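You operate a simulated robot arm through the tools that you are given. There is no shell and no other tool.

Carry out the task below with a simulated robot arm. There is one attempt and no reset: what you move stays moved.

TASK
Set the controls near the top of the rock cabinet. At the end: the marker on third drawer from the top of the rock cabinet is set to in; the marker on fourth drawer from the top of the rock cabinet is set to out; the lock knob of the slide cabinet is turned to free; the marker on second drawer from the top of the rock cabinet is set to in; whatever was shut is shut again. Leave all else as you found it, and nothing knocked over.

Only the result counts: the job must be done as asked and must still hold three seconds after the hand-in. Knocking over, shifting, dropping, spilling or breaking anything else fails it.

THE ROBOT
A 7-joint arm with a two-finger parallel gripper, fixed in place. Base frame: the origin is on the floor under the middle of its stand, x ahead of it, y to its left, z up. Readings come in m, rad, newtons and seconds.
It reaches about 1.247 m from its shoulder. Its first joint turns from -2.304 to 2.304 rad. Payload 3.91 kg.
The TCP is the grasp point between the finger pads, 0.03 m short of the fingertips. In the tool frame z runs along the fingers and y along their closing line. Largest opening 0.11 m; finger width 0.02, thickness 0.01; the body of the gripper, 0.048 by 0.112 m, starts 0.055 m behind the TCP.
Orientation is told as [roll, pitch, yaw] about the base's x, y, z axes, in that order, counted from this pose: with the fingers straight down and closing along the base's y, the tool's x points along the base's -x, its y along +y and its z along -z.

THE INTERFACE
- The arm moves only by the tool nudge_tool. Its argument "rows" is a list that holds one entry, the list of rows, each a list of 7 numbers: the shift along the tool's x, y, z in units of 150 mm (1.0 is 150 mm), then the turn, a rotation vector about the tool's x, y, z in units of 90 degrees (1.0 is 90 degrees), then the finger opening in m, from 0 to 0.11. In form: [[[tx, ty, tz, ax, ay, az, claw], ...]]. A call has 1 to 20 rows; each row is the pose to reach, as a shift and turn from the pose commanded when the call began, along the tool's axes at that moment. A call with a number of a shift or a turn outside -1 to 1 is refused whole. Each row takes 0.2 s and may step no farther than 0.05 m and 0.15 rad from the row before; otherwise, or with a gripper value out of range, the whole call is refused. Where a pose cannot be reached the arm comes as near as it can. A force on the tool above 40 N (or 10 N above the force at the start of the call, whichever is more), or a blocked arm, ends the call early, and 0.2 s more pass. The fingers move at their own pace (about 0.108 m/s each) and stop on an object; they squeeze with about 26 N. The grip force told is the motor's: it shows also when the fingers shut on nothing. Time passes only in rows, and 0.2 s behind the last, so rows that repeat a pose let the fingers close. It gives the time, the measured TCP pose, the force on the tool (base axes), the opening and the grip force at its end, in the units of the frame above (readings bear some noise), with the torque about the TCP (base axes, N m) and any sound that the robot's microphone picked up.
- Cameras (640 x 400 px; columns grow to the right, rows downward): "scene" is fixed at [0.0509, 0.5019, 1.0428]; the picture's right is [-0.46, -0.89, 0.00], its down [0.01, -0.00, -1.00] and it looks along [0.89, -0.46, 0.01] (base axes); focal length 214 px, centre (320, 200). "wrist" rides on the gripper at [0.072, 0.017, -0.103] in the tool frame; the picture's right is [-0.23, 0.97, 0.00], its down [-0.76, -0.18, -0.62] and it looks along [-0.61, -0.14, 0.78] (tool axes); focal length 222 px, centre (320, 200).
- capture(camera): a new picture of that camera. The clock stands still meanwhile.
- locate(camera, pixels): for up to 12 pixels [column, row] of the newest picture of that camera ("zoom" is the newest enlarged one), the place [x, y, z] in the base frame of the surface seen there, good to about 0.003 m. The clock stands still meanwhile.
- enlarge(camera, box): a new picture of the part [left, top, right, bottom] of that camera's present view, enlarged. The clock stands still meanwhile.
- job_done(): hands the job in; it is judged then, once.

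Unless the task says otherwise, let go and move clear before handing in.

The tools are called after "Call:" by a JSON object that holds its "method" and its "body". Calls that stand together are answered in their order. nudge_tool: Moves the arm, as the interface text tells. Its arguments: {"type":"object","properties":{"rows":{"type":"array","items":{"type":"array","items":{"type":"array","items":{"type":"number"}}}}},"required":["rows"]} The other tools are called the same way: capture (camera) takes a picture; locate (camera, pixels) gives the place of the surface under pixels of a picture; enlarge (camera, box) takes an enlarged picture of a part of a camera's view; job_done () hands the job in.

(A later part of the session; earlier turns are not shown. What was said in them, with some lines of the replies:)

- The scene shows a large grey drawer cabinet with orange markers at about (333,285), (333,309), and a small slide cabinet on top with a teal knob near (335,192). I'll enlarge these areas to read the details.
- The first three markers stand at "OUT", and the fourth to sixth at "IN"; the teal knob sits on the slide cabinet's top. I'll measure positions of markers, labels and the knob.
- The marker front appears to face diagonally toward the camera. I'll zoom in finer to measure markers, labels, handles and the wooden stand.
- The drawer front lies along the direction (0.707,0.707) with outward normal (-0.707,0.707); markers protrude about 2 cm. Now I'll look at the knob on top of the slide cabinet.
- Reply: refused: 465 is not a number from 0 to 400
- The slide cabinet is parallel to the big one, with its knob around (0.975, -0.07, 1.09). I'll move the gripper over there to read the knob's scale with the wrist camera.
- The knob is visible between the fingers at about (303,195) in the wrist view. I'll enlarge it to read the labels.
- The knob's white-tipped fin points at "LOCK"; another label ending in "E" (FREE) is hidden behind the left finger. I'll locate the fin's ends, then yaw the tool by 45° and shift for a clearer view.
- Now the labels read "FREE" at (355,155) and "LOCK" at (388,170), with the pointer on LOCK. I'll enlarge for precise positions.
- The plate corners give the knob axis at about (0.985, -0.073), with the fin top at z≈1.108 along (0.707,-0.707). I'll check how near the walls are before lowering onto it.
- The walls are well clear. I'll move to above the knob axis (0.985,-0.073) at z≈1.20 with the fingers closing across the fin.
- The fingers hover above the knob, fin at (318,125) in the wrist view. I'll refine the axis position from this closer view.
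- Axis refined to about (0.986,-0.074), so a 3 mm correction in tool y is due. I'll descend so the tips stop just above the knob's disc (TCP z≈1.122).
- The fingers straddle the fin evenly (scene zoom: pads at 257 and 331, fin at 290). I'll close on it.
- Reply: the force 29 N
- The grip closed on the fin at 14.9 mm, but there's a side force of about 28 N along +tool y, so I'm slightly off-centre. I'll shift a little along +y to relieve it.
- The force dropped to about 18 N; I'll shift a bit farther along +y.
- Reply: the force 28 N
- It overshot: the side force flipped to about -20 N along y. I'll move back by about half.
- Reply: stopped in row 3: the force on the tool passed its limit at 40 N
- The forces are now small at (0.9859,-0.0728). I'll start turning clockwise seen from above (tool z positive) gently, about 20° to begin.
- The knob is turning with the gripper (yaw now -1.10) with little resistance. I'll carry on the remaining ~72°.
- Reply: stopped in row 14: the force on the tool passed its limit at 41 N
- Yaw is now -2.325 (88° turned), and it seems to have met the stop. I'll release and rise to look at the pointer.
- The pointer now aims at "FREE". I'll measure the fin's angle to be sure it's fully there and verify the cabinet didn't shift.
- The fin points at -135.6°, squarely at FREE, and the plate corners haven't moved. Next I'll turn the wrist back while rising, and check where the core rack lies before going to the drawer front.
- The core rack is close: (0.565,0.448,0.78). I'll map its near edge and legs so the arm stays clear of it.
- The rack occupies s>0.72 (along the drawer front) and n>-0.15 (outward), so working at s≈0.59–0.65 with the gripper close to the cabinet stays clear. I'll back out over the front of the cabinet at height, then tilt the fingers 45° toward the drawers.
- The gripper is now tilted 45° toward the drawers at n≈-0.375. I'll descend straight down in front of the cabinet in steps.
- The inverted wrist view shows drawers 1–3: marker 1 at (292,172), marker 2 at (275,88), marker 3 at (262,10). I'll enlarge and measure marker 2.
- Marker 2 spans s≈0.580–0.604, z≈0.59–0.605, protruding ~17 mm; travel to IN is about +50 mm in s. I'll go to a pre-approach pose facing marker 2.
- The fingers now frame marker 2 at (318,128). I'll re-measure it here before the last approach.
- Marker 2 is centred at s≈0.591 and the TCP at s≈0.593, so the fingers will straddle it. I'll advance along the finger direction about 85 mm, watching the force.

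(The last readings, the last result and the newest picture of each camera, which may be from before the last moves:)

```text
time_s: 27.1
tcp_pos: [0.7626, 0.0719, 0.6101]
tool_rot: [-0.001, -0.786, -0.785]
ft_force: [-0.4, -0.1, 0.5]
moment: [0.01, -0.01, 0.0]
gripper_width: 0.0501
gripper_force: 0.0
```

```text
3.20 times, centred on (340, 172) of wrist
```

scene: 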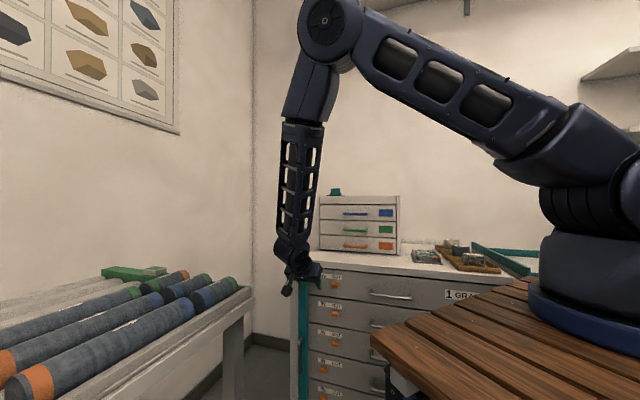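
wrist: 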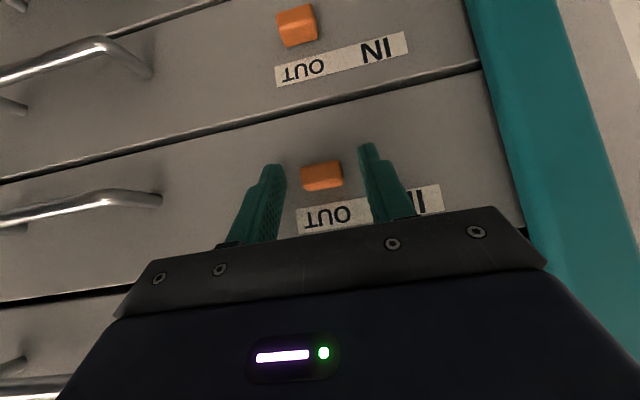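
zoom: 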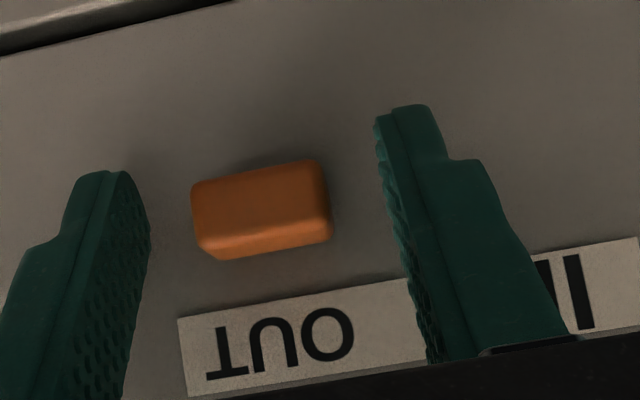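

The fingers straddle marker 2 with no contact force. I'll narrow the gap and slide +y (toward IN) about 54 mm.

Call:
{"method": "nudge_tool", "body": {"rows": [[[0, 0, 0, 0, 0, 0, 0.034], [0, 0, 0, 0, 0, 0, 0.034], [0, 0.05, 0, 0, 0, 0, 0.034], [0, 0.1, 0, 0, 0, 0, 0.034], [0, 0.15, 0, 0, 0, 0, 0.034], [0, 0.2, 0, 0, 0, 0, 0.034], [0, 0.25, 0, 0, 0, 0, 0.034], [0, 0.3, 0, 0, 0, 0, 0.034], [0, 0.33, 0, 0, 0, 0, 0.034], [0, 0.36, 0, 0, 0, 0, 0.034]]]}}

Call:
{"method": "capture", "body": {"camera": "wrist"}}

Call:
{"method": "enlarge", "body": {"camera": "wrist", "box": [240, 110, 440, 235]}}

```text
time_s: 29.3
tcp_pos: [0.8019, 0.1115, 0.6108]
tool_rot: [0.001, -0.786, -0.785]
ft_force: [-2.3, -0.9, 0.1]
moment: [0.0, 0.05, -0.03]
gripper_width: 0.0349
gripper_force: 1.1
```

```text
taken
```

wrist: 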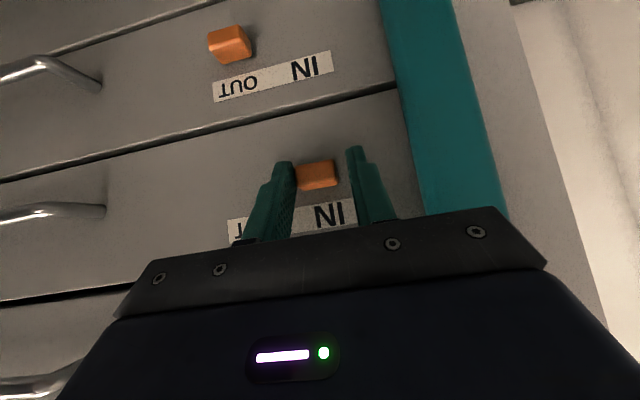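

```text
3.20 times, centred on (340, 172) of wrist
```

zoom: 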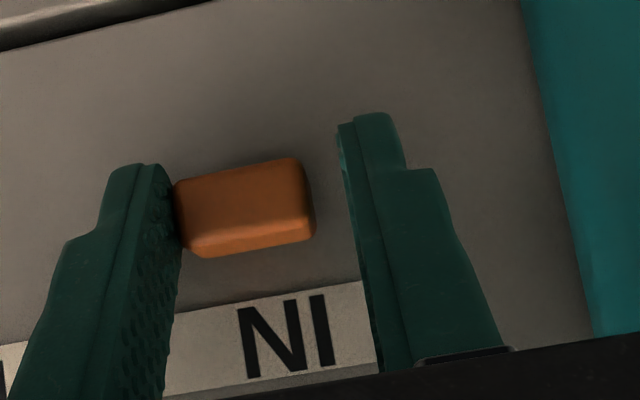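

The marker moved along to about s=0.640, under "IN". I'll measure it and push a few mm more to feel whether the end stop is reached.

Call:
{"method": "locate", "body": {"camera": "zoom", "pixels": [[200, 215], [245, 210], [300, 200], [260, 340], [315, 330], [285, 335]]}}

Call:
{"method": "nudge_tool", "body": {"rows": [[[0, 0.01, 0, 0, 0, 0, 0.034], [0, 0.02, 0, 0, 0, 0, 0.034], [0, 0.02, 0, 0, 0, 0, 0.034]]]}}

Call:
{"method": "enlarge", "body": {"camera": "wrist", "box": [240, 110, 440, 235]}}

```text
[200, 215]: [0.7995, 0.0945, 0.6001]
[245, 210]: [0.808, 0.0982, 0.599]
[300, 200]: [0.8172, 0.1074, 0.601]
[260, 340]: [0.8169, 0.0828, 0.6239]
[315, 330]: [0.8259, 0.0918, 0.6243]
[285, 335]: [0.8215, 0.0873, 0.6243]
```

```text
time_s: 30.1
tcp_pos: [0.8026, 0.1117, 0.6097]
tool_rot: [-0.002, -0.788, -0.786]
ft_force: [-4.3, -6.6, 2.9]
moment: [-0.18, 0.05, -0.1]
gripper_width: 0.0375
gripper_force: 3.3
```

```text
3.20 times, centred on (340, 172) of wrist
```

zoom: 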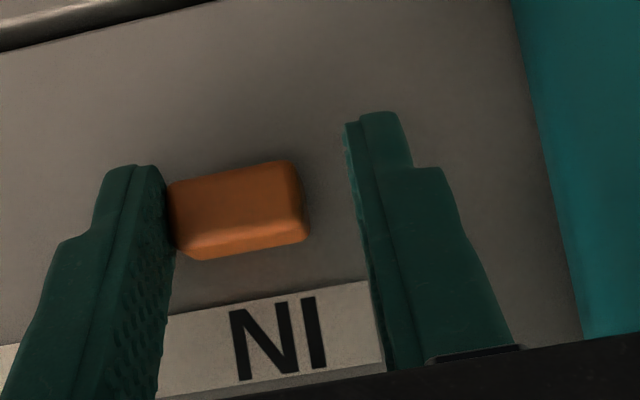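

The force rose to ~8 N and the gap widened, so the marker is at its IN stop. I'll back off, open, and retreat to check.

Call:
{"method": "nudge_tool", "body": {"rows": [[[0, -0.03, 0, 0, 0, 0, 0.045], [0, -0.03, 0, 0, 0, 0, 0.05], [0, -0.03, -0.15, 0, 0, 0, 0.05], [0, -0.03, -0.35, 0, 0, 0, 0.05], [0, -0.03, -0.5, 0, 0, 0, 0.05]]]}}

Call:
{"method": "capture", "body": {"camera": "wrist"}}

```text
time_s: 31.3
tcp_pos: [0.7624, 0.1451, 0.6647]
tool_rot: [0.001, -0.786, -0.786]
ft_force: [-0.6, 0.3, 0.3]
moment: [-0.01, -0.01, 0.0]
gripper_width: 0.0503
gripper_force: 0.0
```

```text
taken
```

wrist: 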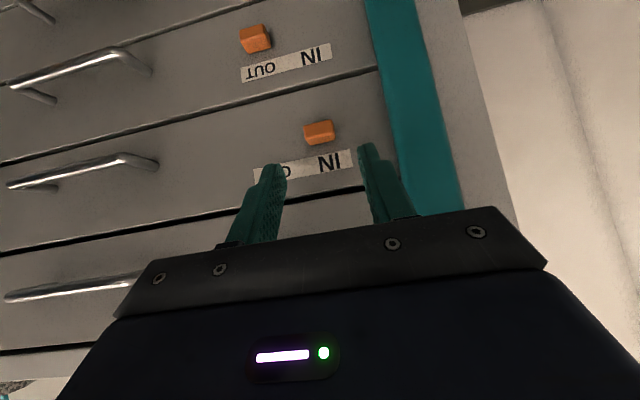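

Marker 2 now sits at "IN" (319,132), marker 3 still at OUT (256,38). I'll move down and right to the pre-approach pose for marker 3.

Call:
{"method": "nudge_tool", "body": {"rows": [[[0.14, -0.085, 0.05, 0, 0, 0, 0.05], [0.28, -0.17, 0.15, 0, 0, 0, 0.05], [0.41, -0.25, 0.25, 0, 0, 0, 0.05], [0.549, -0.338, 0.4, 0, 0, 0, 0.05], [0.549, -0.338, 0.469, 0, 0, 0, 0.05]]]}}

Call:
{"method": "capture", "body": {"camera": "wrist"}}

Call:
{"method": "capture", "body": {"camera": "scene"}}

```text
time_s: 32.5
tcp_pos: [0.7206, 0.1158, 0.5552]
tool_rot: [0.001, -0.787, -0.786]
ft_force: [-0.3, 0.1, 0.2]
moment: [-0.02, 0.01, -0.02]
gripper_width: 0.0503
gripper_force: 0.0
```

```text
taken
```

wrist: 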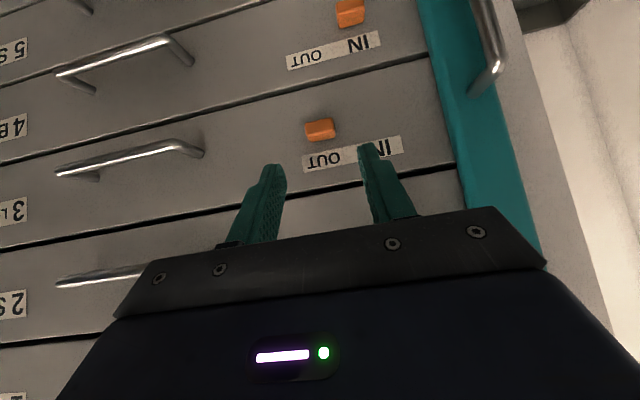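

```text
taken
```

scene: 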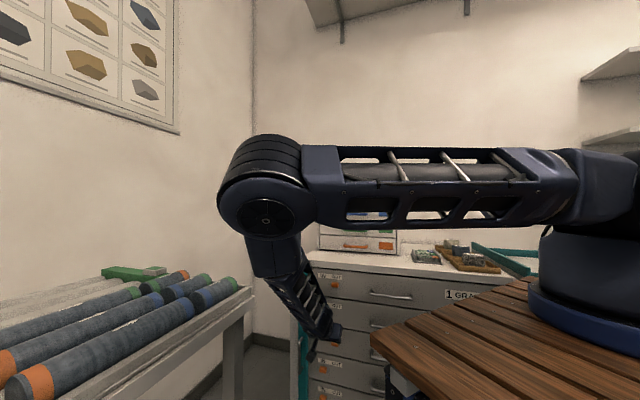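

The elbow now swings out near the core rack in the scene view (265,200). I'll check the distance of the elbow and forearm to the rack, and re-measure marker 3.

Call:
{"method": "locate", "body": {"camera": "scene", "pixels": [[265, 215], [225, 205], [265, 236], [265, 275], [290, 300], [285, 285], [330, 330], [300, 230]]}}

Call:
{"method": "locate", "body": {"camera": "wrist", "pixels": [[308, 128], [319, 127], [332, 127], [319, 136], [319, 121], [323, 161], [350, 13], [340, 12], [362, 12], [350, 45], [490, 70], [478, 20]]}}

```text
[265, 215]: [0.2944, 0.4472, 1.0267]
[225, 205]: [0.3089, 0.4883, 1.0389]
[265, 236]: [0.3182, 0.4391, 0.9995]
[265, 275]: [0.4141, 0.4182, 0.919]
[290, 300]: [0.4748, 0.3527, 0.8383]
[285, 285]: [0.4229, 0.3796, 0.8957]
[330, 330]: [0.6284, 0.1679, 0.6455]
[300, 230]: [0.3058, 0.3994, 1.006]
```

```text
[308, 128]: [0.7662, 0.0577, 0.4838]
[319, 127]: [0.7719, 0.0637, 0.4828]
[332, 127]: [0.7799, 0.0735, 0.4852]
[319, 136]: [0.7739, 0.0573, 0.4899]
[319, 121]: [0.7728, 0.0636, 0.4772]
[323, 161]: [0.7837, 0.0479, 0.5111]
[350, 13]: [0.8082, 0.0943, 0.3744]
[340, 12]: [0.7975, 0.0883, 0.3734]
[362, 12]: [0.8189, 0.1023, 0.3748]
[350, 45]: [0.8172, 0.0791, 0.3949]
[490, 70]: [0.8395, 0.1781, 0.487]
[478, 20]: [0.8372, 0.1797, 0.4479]
```

Clearances are about 10 cm, fine. Marker 3 is centred at s≈0.591, z≈0.4835, lined up with the TCP; I'll advance to straddle it as before.

Call:
{"method": "nudge_tool", "body": {"rows": [[[0, 0, 0.2, 0, 0, 0, 0.05], [0, 0, 0.35, 0, 0, 0, 0.05], [-0.005, 0, 0.45, 0, 0, 0, 0.05], [-0.01, 0, 0.52, 0, 0, 0, 0.05], [-0.01, 0, 0.55, 0, 0, 0, 0.05], [-0.01, 0, 0.565, 0, 0, 0, 0.05]]]}}

Call:
{"method": "capture", "body": {"camera": "wrist"}}

Call:
{"method": "enlarge", "body": {"camera": "wrist", "box": [240, 110, 440, 235]}}

```text
time_s: 33.9
tcp_pos: [0.7633, 0.0725, 0.4979]
tool_rot: [0.001, -0.784, -0.785]
ft_force: [-0.2, -0.1, -0.1]
moment: [0.01, 0.02, 0.01]
gripper_width: 0.0503
gripper_force: 0.1
```

```text
taken
```

wrist: 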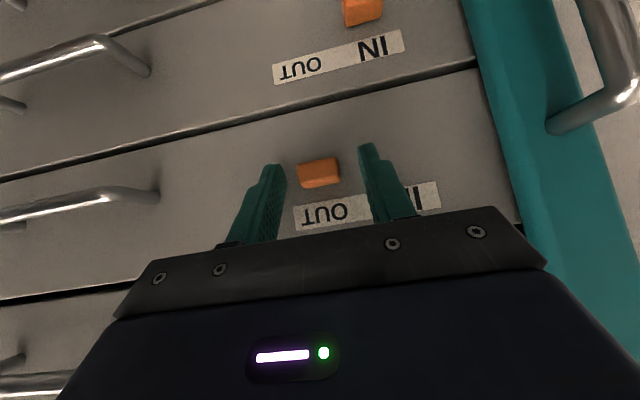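

```text
3.20 times, centred on (340, 172) of wrist
```

zoom: 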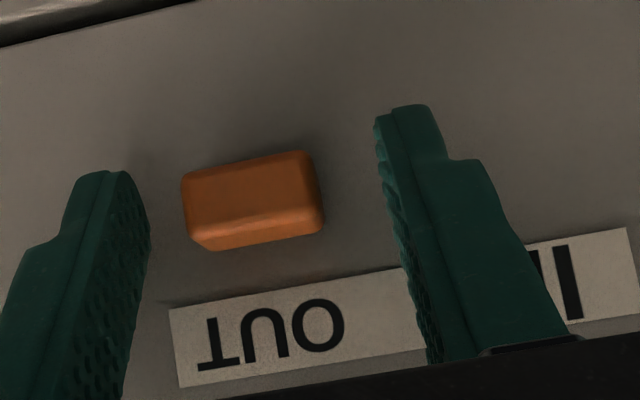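

Marker 3 is straddled without contact. I'll narrow the gap and slide +y toward IN, the same 54 mm, then press lightly to the stop.

Call:
{"method": "nudge_tool", "body": {"rows": [[[0, 0, 0, 0, 0, 0, 0.034], [0, 0, 0, 0, 0, 0, 0.034], [0, 0.05, 0, 0, 0, 0, 0.034], [0, 0.1, 0, 0, 0, 0, 0.034], [0, 0.15, 0, 0, 0, 0, 0.034], [0, 0.2, 0, 0, 0, 0, 0.034], [0, 0.25, 0, 0, 0, 0, 0.034], [0, 0.3, 0, 0, 0, 0, 0.034], [0, 0.33, 0, 0, 0, 0, 0.034], [0, 0.355, 0, 0, 0, 0, 0.034]]]}}

Call:
{"method": "capture", "body": {"camera": "wrist"}}

Call:
{"method": "enlarge", "body": {"camera": "wrist", "box": [240, 110, 440, 235]}}

```text
time_s: 36.1
tcp_pos: [0.8008, 0.11, 0.4968]
tool_rot: [-0.001, -0.785, -0.785]
ft_force: [-1.3, -0.1, -0.8]
moment: [-0.01, -0.01, -0.06]
gripper_width: 0.0349
gripper_force: 1.2
```

```text
taken
```

wrist: 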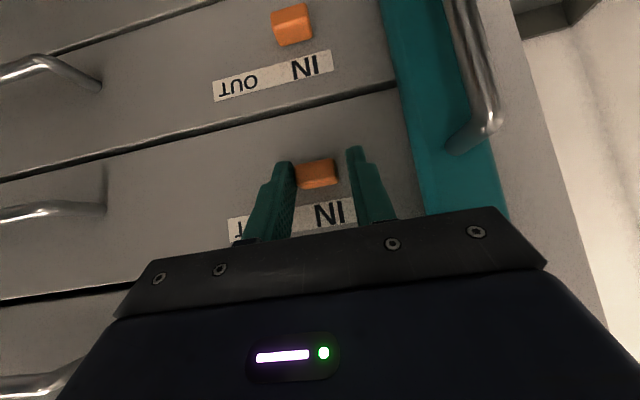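

```text
3.20 times, centred on (340, 172) of wrist
```

zoom: 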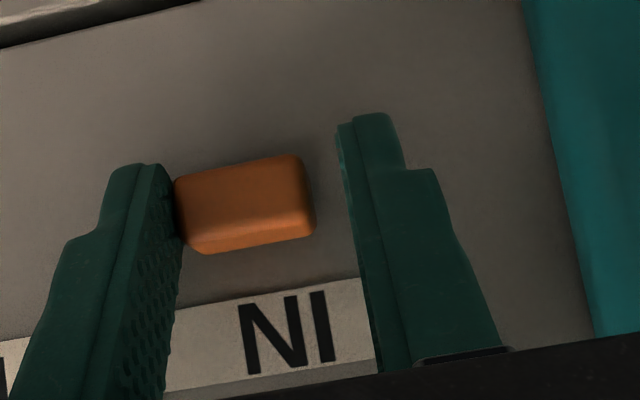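

Marker 3 is under "IN" now. I'll press 3 mm more to confirm the stop, then back off and retreat.

Call:
{"method": "nudge_tool", "body": {"rows": [[[0, 0.01, 0, 0, 0, 0, 0.034], [0, 0.02, 0, 0, 0, 0, 0.034], [0, 0.025, 0, 0, 0, 0, 0.034]]]}}

Call:
{"method": "nudge_tool", "body": {"rows": [[[0, -0.03, 0, 0, 0, 0, 0.045], [0, -0.03, 0, 0, 0, 0, 0.05], [0, -0.03, -0.15, 0, 0, 0, 0.05], [0, -0.03, -0.35, 0, 0, 0, 0.05], [0, -0.03, -0.5, 0, 0, 0, 0.05]]]}}

Call:
{"method": "capture", "body": {"camera": "wrist"}}

Call:
{"method": "capture", "body": {"camera": "scene"}}

```text
time_s: 36.9
tcp_pos: [0.8035, 0.1121, 0.497]
tool_rot: [-0.003, -0.786, -0.784]
ft_force: [-6.7, -9.0, -0.3]
moment: [-0.13, 0.11, -0.19]
gripper_width: 0.0396
gripper_force: 5.3
```

```text
time_s: 38.1
tcp_pos: [0.7638, 0.1471, 0.5495]
tool_rot: [0.0, -0.786, -0.785]
ft_force: [0.3, -0.8, 0.0]
moment: [0.0, 0.03, -0.04]
gripper_width: 0.0501
gripper_force: 0.2
```

```text
taken
```

wrist: 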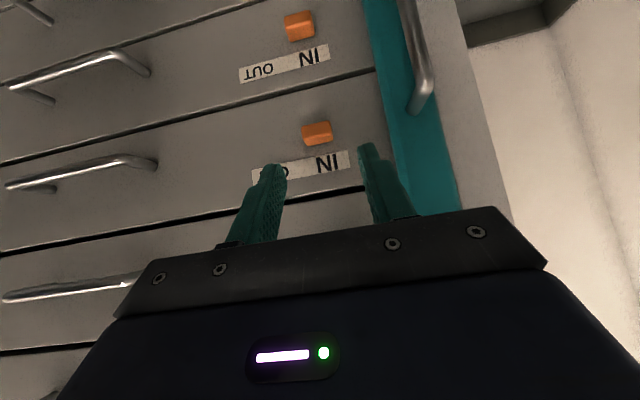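

```text
taken
```

scene: 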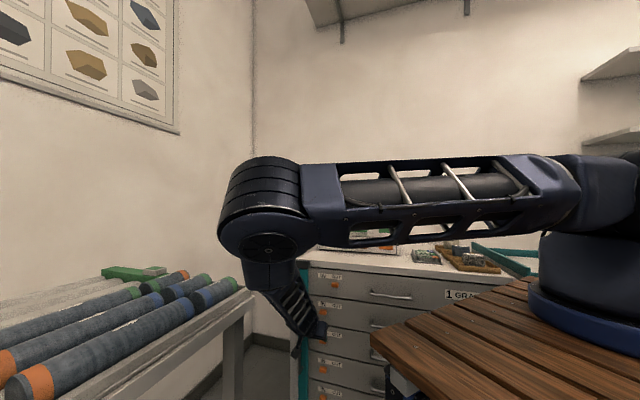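

Marker 3 is at IN (317,132). The elbow has dropped, so I'll measure its distance to the rack before going for marker 4.

Call:
{"method": "locate", "body": {"camera": "scene", "pixels": [[270, 255], [222, 235], [228, 215], [245, 255], [250, 270], [250, 285], [272, 240], [320, 180], [350, 240], [290, 320], [240, 180], [280, 265]]}}

Call:
{"method": "locate", "body": {"camera": "wrist", "pixels": [[287, 25], [298, 24], [311, 24], [298, 36], [260, 70], [310, 57], [317, 132], [330, 162]]}}

```text
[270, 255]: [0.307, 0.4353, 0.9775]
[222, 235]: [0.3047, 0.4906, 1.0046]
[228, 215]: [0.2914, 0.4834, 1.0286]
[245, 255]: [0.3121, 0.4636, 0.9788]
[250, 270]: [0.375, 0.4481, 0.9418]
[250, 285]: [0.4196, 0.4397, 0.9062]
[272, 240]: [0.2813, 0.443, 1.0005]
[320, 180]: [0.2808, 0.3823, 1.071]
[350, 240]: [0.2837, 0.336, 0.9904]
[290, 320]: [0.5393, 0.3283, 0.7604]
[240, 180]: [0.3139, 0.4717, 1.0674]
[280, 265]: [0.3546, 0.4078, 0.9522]
```

```text
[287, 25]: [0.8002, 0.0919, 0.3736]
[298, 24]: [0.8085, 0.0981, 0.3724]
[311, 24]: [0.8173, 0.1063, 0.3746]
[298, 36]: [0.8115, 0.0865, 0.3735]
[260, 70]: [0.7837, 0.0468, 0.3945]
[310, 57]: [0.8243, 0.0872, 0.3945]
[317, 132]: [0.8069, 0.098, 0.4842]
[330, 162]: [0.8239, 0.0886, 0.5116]
```

The forearm keeps ≥8 cm from the rack. Marker 4 sits at s≈0.641, z≈0.369 (IN); I'll move down to its pre-approach with the fingers at 60 mm, centred slightly right at s≈0.63.

Call:
{"method": "nudge_tool", "body": {"rows": [[[0.14, -0.02, 0.05, 0, 0, 0, 0.06], [0.28, -0.04, 0.15, 0, 0, 0, 0.06], [0.41, -0.06, 0.25, 0, 0, 0, 0.06], [0.547, -0.094, 0.4, 0, 0, 0, 0.06], [0.547, -0.094, 0.471, 0, 0, 0, 0.06]]]}}

Call:
{"method": "capture", "body": {"camera": "wrist"}}

Call:
{"method": "capture", "body": {"camera": "scene"}}

```text
time_s: 39.3
tcp_pos: [0.7484, 0.1421, 0.4418]
tool_rot: [-0.002, -0.786, -0.787]
ft_force: [-0.1, -0.2, 0.5]
moment: [-0.01, 0.0, 0.01]
gripper_width: 0.0601
gripper_force: 0.0
```

```text
taken
```

wrist: 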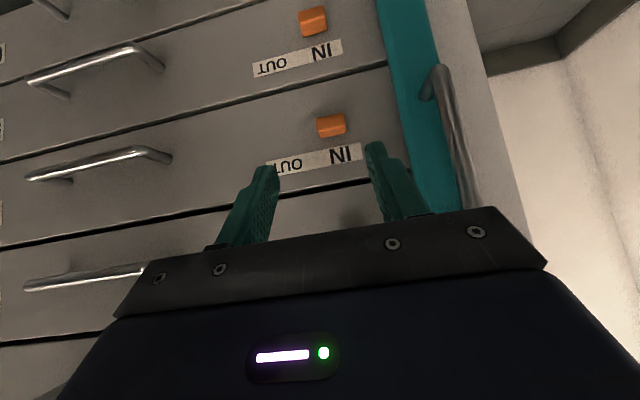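

```text
taken
```

scene: 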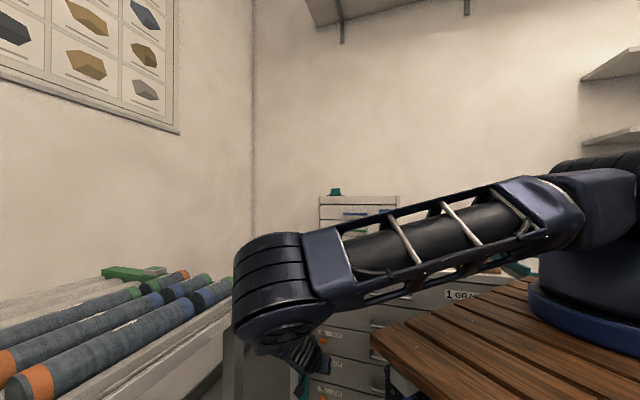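

The elbow dropped markedly in the scene view (280,300). I'll measure its clearance to the rack and the wooden stand before going further.

Call:
{"method": "locate", "body": {"camera": "scene", "pixels": [[235, 290], [238, 330], [255, 350], [290, 340], [330, 300], [350, 310], [270, 345], [400, 290], [300, 370], [260, 240], [430, 270], [375, 305]]}}

Call:
{"method": "locate", "body": {"camera": "wrist", "pixels": [[318, 126], [331, 125], [344, 124], [331, 134], [331, 118], [290, 165], [340, 155], [435, 90], [313, 22]]}}

Call:
{"method": "enlarge", "body": {"camera": "scene", "box": [200, 220, 400, 400]}}

```text
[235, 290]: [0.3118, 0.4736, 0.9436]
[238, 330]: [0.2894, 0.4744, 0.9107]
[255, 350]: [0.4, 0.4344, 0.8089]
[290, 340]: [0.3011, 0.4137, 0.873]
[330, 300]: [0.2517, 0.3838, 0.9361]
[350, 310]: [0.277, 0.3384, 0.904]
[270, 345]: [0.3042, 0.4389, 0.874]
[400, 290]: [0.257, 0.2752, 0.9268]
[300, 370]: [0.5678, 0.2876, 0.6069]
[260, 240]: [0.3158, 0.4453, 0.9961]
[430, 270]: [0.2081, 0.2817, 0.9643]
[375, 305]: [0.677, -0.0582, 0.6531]
```

```text
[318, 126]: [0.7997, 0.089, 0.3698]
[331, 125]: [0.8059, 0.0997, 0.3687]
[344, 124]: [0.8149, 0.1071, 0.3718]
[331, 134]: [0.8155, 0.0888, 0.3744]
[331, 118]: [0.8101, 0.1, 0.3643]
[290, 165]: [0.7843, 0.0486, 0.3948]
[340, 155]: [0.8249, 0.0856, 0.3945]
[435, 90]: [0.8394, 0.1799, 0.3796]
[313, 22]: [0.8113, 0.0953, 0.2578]
```

```text
2.22 times, centred on (300, 310) of scene
```

zoom: 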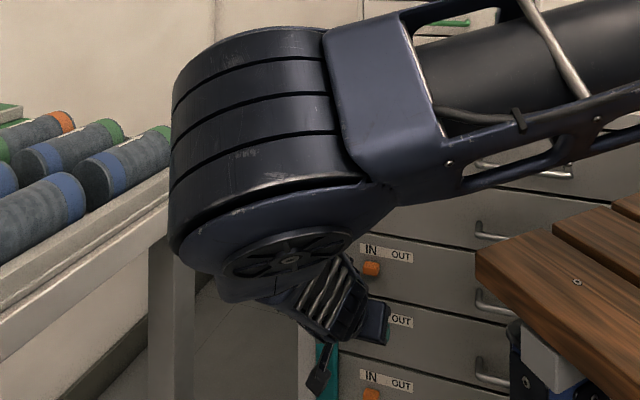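

Clearances remain ~8 cm over the stand and ~5–10 cm to the rack. Marker 4 spans s≈0.628–0.652 and the fingers (s 0.600–0.660) straddle it; I'll advance halfway and check the arm.

Call:
{"method": "nudge_tool", "body": {"rows": [[[0, 0, 0.1, 0, 0, 0, 0.06], [0, 0, 0.2, 0, 0, 0, 0.06], [0, 0, 0.3, 0, 0, 0, 0.06]]]}}

Call:
{"method": "capture", "body": {"camera": "scene"}}

Call:
{"method": "locate", "body": {"camera": "scene", "pixels": [[238, 330], [240, 350], [255, 365], [290, 355], [330, 315], [350, 325], [400, 300], [430, 280], [380, 312], [450, 275]]}}

```text
time_s: 40.1
tcp_pos: [0.7716, 0.1207, 0.4088]
tool_rot: [0.0, -0.786, -0.785]
ft_force: [-0.5, -0.4, -0.4]
moment: [0.02, 0.01, -0.01]
gripper_width: 0.0598
gripper_force: 0.1
```

```text
taken
```

scene: 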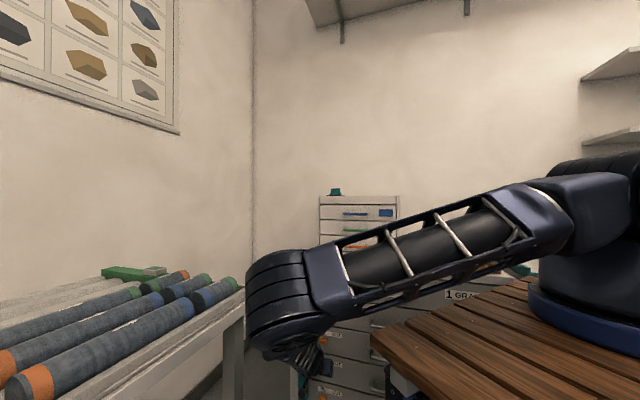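

```text
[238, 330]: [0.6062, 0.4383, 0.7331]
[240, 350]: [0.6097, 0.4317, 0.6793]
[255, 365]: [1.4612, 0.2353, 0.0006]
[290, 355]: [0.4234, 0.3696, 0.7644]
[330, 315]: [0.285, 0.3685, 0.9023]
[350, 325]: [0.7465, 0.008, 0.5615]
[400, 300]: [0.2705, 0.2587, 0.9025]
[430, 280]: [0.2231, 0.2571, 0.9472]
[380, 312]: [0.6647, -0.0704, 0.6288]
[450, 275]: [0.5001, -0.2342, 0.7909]
```

Still clear: the upper arm's lower edge is about 6 cm above the stand. I'll finish the approach gently (another ~40 mm).

Call:
{"method": "nudge_tool", "body": {"rows": [[[0, 0, 0.1, 0, 0, 0, 0.06], [0, 0, 0.18, 0, 0, 0, 0.06], [0, 0, 0.23, 0, 0, 0, 0.06], [0, 0, 0.26, 0, 0, 0, 0.06]]]}}

Call:
{"method": "capture", "body": {"camera": "wrist"}}

Call:
{"method": "enlarge", "body": {"camera": "wrist", "box": [240, 110, 440, 235]}}

Call:
{"method": "capture", "body": {"camera": "scene"}}

```text
time_s: 41.1
tcp_pos: [0.7905, 0.1001, 0.3825]
tool_rot: [0.0, -0.787, -0.784]
ft_force: [-0.1, -0.3, -0.1]
moment: [-0.01, -0.01, -0.01]
gripper_width: 0.0598
gripper_force: 0.1
```

```text
taken
```

wrist: 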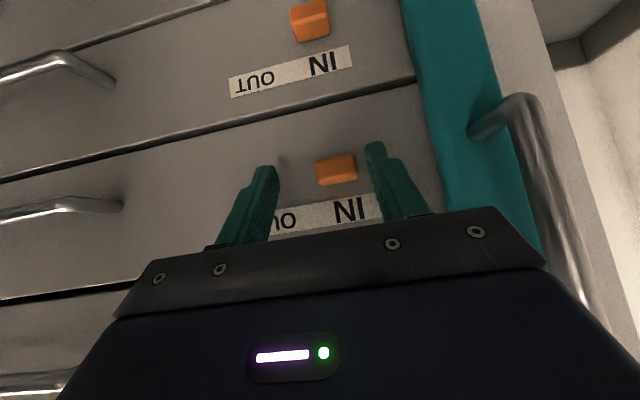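

```text
3.20 times, centred on (340, 172) of wrist
```

zoom: 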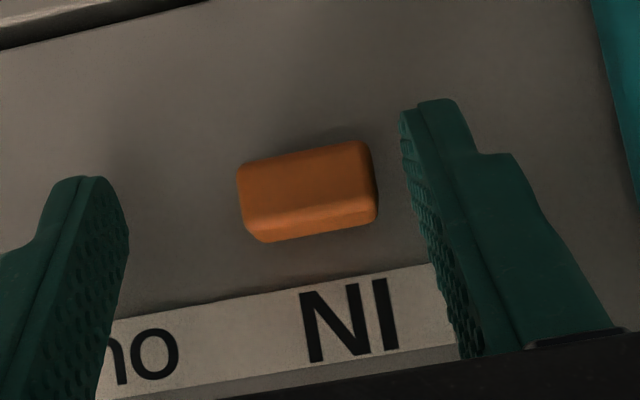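

```text
taken
```

scene: 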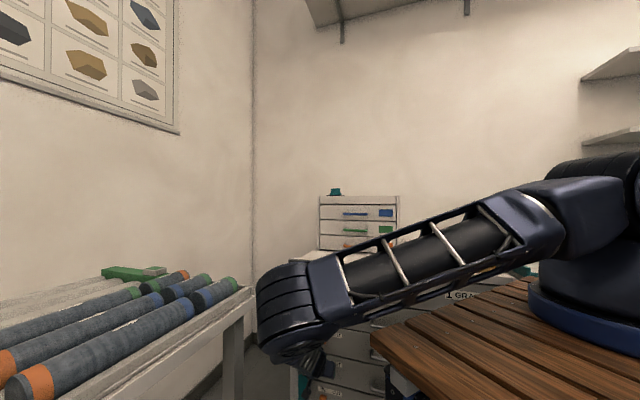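

Marker 4 sits between the fingers, free of contact. I'll narrow slightly to 50 mm and slide -y toward OUT by about 50 mm.

Call:
{"method": "nudge_tool", "body": {"rows": [[[0, 0, 0, 0, 0, 0, 0.05], [0, -0.05, 0, 0, 0, 0, 0.05], [0, -0.1, 0, 0, 0, 0, 0.05], [0, -0.15, 0, 0, 0, 0, 0.05], [0, -0.2, 0, 0, 0, 0, 0.05], [0, -0.25, 0, 0, 0, 0, 0.05], [0, -0.3, 0, 0, 0, 0, 0.05], [0, -0.325, 0, 0, 0, 0, 0.05], [0, -0.345, 0, 0, 0, 0, 0.05]]]}}

Call:
{"method": "capture", "body": {"camera": "wrist"}}

Call:
{"method": "enlarge", "body": {"camera": "wrist", "box": [240, 110, 440, 235]}}

Call:
{"method": "capture", "body": {"camera": "scene"}}

```text
time_s: 43.1
tcp_pos: [0.7536, 0.0648, 0.3826]
tool_rot: [-0.001, -0.786, -0.785]
ft_force: [1.6, 2.0, 0.7]
moment: [0.01, -0.07, 0.05]
gripper_width: 0.0513
gripper_force: 1.4
```

```text
taken
```

wrist: 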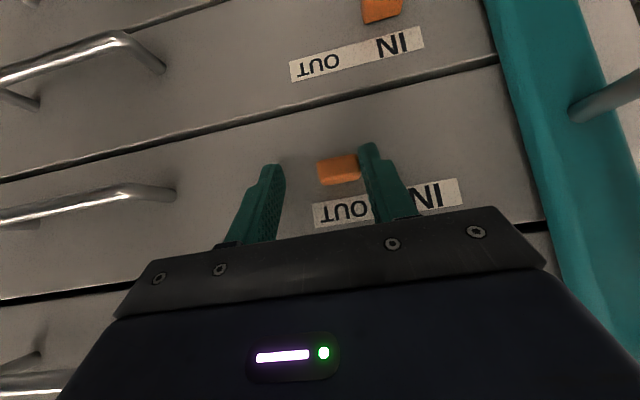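

```text
3.20 times, centred on (340, 172) of wrist
```

zoom: 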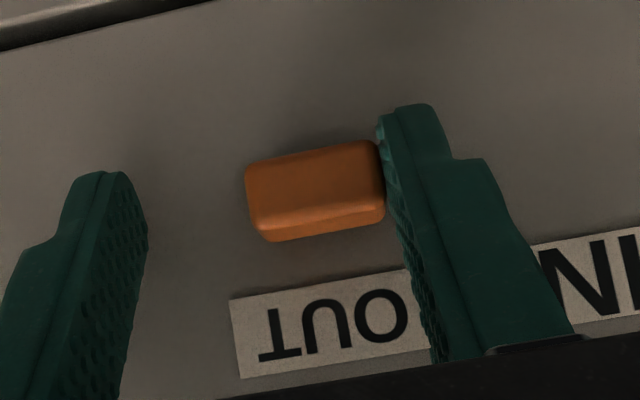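

```text
taken
```

scene: 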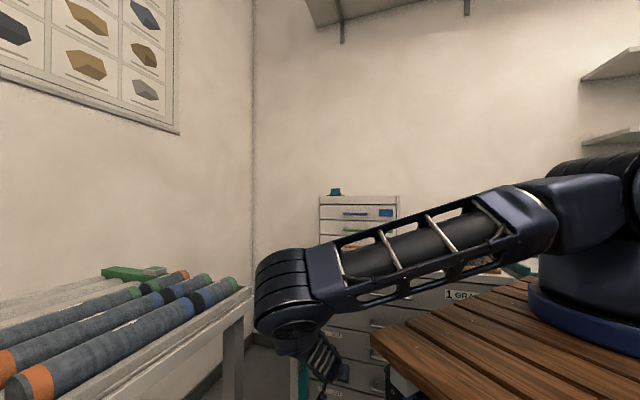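

Marker 4 is nearly under "OUT". I'll press a few mm more to reach the stop.

Call:
{"method": "nudge_tool", "body": {"rows": [[[0, -0.01, 0, 0, 0, 0, 0.05], [0, -0.02, 0, 0, 0, 0, 0.05], [0, -0.03, 0, 0, 0, 0, 0.05], [0, -0.03, 0, 0, 0, 0, 0.05]]]}}

Call:
{"method": "enlarge", "body": {"camera": "wrist", "box": [240, 110, 440, 235]}}

```text
time_s: 44.1
tcp_pos: [0.7511, 0.0614, 0.3833]
tool_rot: [-0.002, -0.785, -0.785]
ft_force: [4.5, 10.6, -3.3]
moment: [0.18, 0.04, 0.33]
gripper_width: 0.0555
gripper_force: 5.7
```

```text
3.20 times, centred on (340, 172) of wrist
```

zoom: 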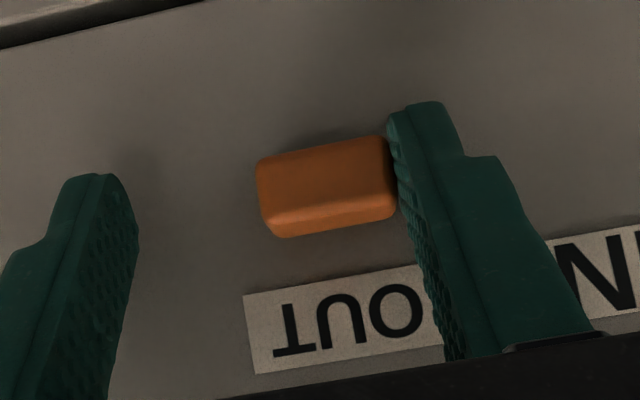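

The force rose to ~11 N with the finger pushed back: marker 4 is at its OUT stop. I'll back off and retreat along the fingers.

Call:
{"method": "nudge_tool", "body": {"rows": [[[0, 0.03, 0, 0, 0, 0, 0.055], [0, 0.04, 0, 0, 0, 0, 0.06], [0, 0.04, -0.15, 0, 0, 0, 0.06], [0, 0.04, -0.35, 0, 0, 0, 0.06], [0, 0.04, -0.6, 0, 0, 0, 0.06]]]}}

Call:
{"method": "capture", "body": {"camera": "wrist"}}

Call:
{"method": "locate", "body": {"camera": "wrist", "pixels": [[318, 126], [331, 125]]}}

```text
time_s: 45.3
tcp_pos: [0.7103, 0.1115, 0.4469]
tool_rot: [-0.001, -0.785, -0.785]
ft_force: [-0.3, 0.1, -0.2]
moment: [0.0, 0.0, -0.03]
gripper_width: 0.0601
gripper_force: 0.0
```

```text
taken
```

wrist: 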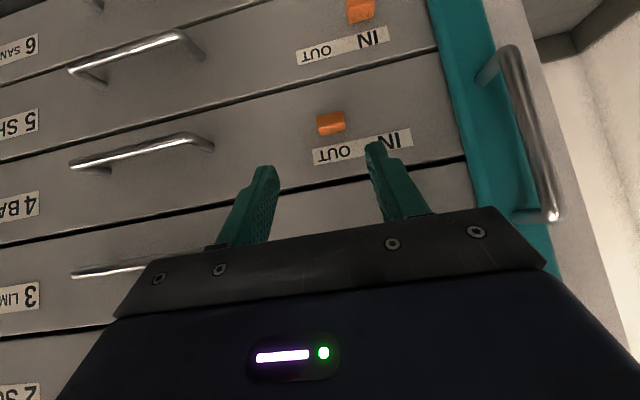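

```text
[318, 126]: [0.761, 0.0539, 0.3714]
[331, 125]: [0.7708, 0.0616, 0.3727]
```

Marker 4 (on the drawer labelled "4 BA…") now stands at OUT. I'll rise straight up and slightly outward, away from the cabinet.

Call:
{"method": "nudge_tool", "body": {"rows": [[[-0.1, 0, -0.22, 0, 0, 0, 0.06], [-0.25, 0, -0.44, 0, 0, 0, 0.06], [-0.42, 0, -0.64, 0, 0, 0, 0.06], [-0.6, 0, -0.82, 0, 0, 0, 0.06], [-0.8, 0, -1.0, 0, 0, 0, 0.06]]]}}

Call:
{"method": "nudge_tool", "body": {"rows": [[[-0.19, 0, -0.19, 0, 0, 0, 0.06], [-0.38, 0, -0.38, 0, 0, 0, 0.06], [-0.57, 0, -0.57, 0, 0, 0, 0.06], [-0.76, 0, -0.76, 0, 0, 0, 0.06], [-0.95, 0, -0.95, 0, 0, 0, 0.06]]]}}

Call:
{"method": "capture", "body": {"camera": "wrist"}}

Call:
{"method": "capture", "body": {"camera": "scene"}}

```text
time_s: 46.5
tcp_pos: [0.6924, 0.1252, 0.6362]
tool_rot: [-0.001, -0.785, -0.786]
ft_force: [-0.1, 0.0, -0.5]
moment: [0.02, -0.01, -0.02]
gripper_width: 0.0599
gripper_force: 0.1
```

```text
time_s: 47.7
tcp_pos: [0.6936, 0.1256, 0.8394]
tool_rot: [-0.001, -0.786, -0.782]
ft_force: [0.0, 0.2, -0.2]
moment: [-0.02, -0.02, -0.02]
gripper_width: 0.0598
gripper_force: 0.0
```

```text
taken
```

wrist: 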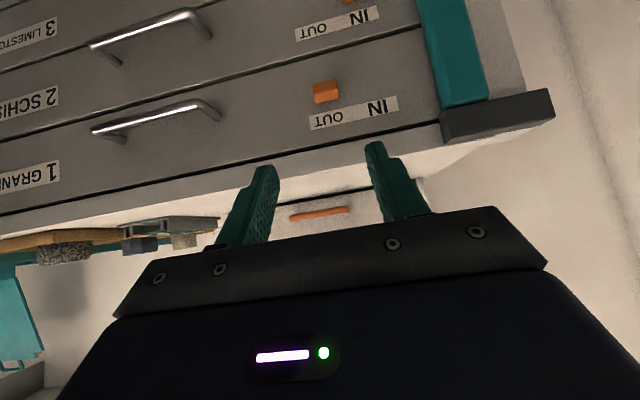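

```text
taken
```

scene: 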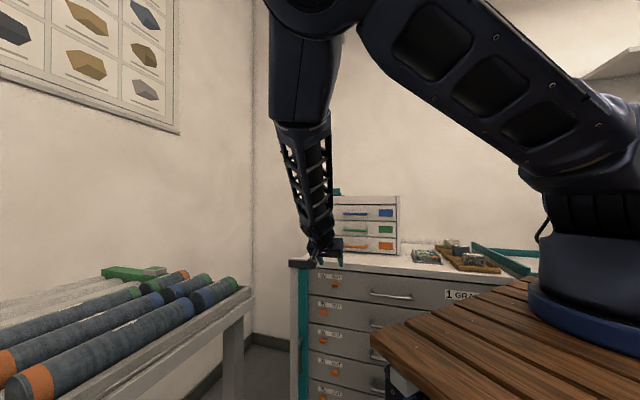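

Everything's clear; drawer 1's marker remains at OUT (327,92). I'll rise further and view the whole front.

Call:
{"method": "nudge_tool", "body": {"rows": [[[-0.19, 0, -0.19, 0, 0, 0, 0.06], [-0.38, 0, -0.38, 0, 0, 0, 0.06], [-0.57, 0, -0.57, 0, 0, 0, 0.06], [-0.76, 0, -0.76, 0, 0, 0, 0.06], [-0.95, 0, -0.95, 0, 0, 0, 0.06]]]}}

Call:
{"method": "nudge_tool", "body": {"rows": [[[-0.19, 0, -0.19, 0, 0, 0, 0.06], [-0.38, 0, -0.38, 0, 0, 0, 0.06], [-0.57, 0, -0.57, 0, 0, 0, 0.06], [-0.76, 0, -0.76, 0, 0, 0, 0.06], [-0.85, 0, -0.85, 0, 0, 0, 0.06]]]}}

Call:
{"method": "enlarge", "body": {"camera": "scene", "box": [285, 255, 365, 400]}}

Call:
{"method": "enlarge", "body": {"camera": "scene", "box": [300, 170, 540, 290]}}

Call:
{"method": "capture", "body": {"camera": "scene"}}

```text
time_s: 48.9
tcp_pos: [0.6944, 0.1265, 1.041]
tool_rot: [0.001, -0.786, -0.786]
ft_force: [0.2, 1.0, 0.4]
moment: [0.02, 0.0, 0.01]
gripper_width: 0.0598
gripper_force: 0.2
```

```text
time_s: 50.1
tcp_pos: [0.6944, 0.1257, 1.2204]
tool_rot: [-0.001, -0.786, -0.785]
ft_force: [-0.8, -0.1, -1.2]
moment: [-0.01, -0.01, 0.0]
gripper_width: 0.0599
gripper_force: 0.1
```

```text
2.76 times, centred on (325, 328) of scene
```

zoom: 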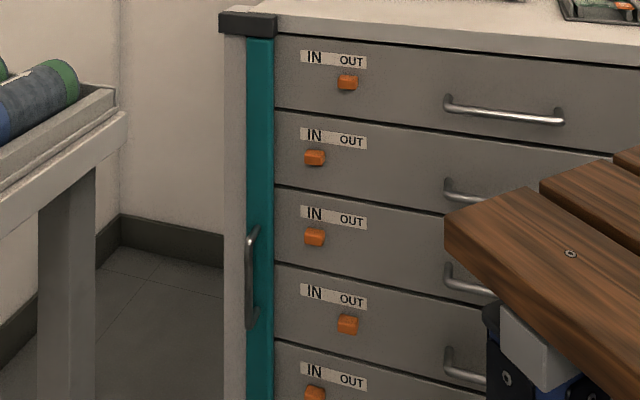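

```text
2.67 times, centred on (420, 230) of scene
```

zoom: 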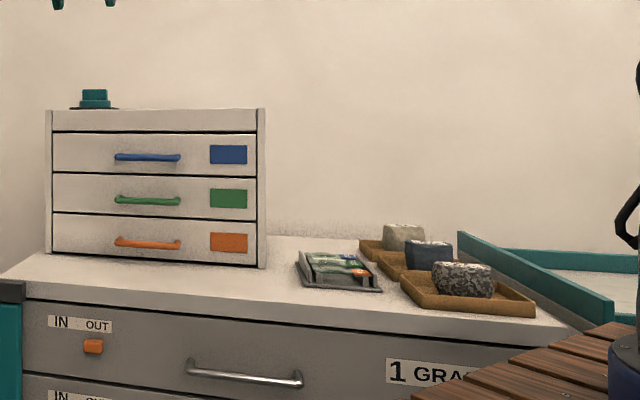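

```text
taken
```

scene: 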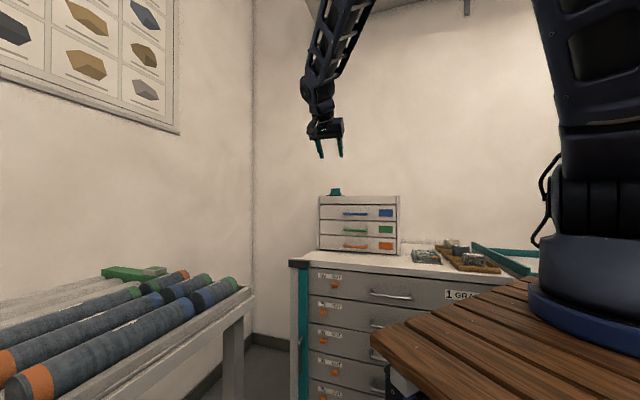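

The enlarged view shows the markers at 1 OUT, 2 IN, 3 IN, 4 OUT and 5 IN. The slide cabinet's knob lies across at FREE, the drawers are all shut, and everything else sits where it was. The arm is clear, so I'm handing in.

Call:
{"method": "job_done", "body": {}}

```text
The job is handed in.
```

The job is handed in, and every control you asked for is set. The last camera pictures and measurements show:

| Control | Set to |
|---|---|
| Second drawer marker, rock cabinet | IN |
| Third drawer marker, rock cabinet | IN |
| Fourth drawer marker, rock cabinet | OUT |
| Lock knob, slide cabinet | FREE (fin measured pointing at the label) |

- **Markers:** I slid each of the three until it met its stop. The other drawers' markers stayed as they were.
- **Left as found:** In those pictures every drawer is shut, nothing was knocked over, and the slide cabinet, rocks and core rack look unmoved.
- **Force stops:** The arm's 40 N force limit tripped twice while it held the knob. The knob still turned to FREE and the cabinet did not shift.
- **Arm:** The gripper has let go and is raised clear in front of the cabinet.
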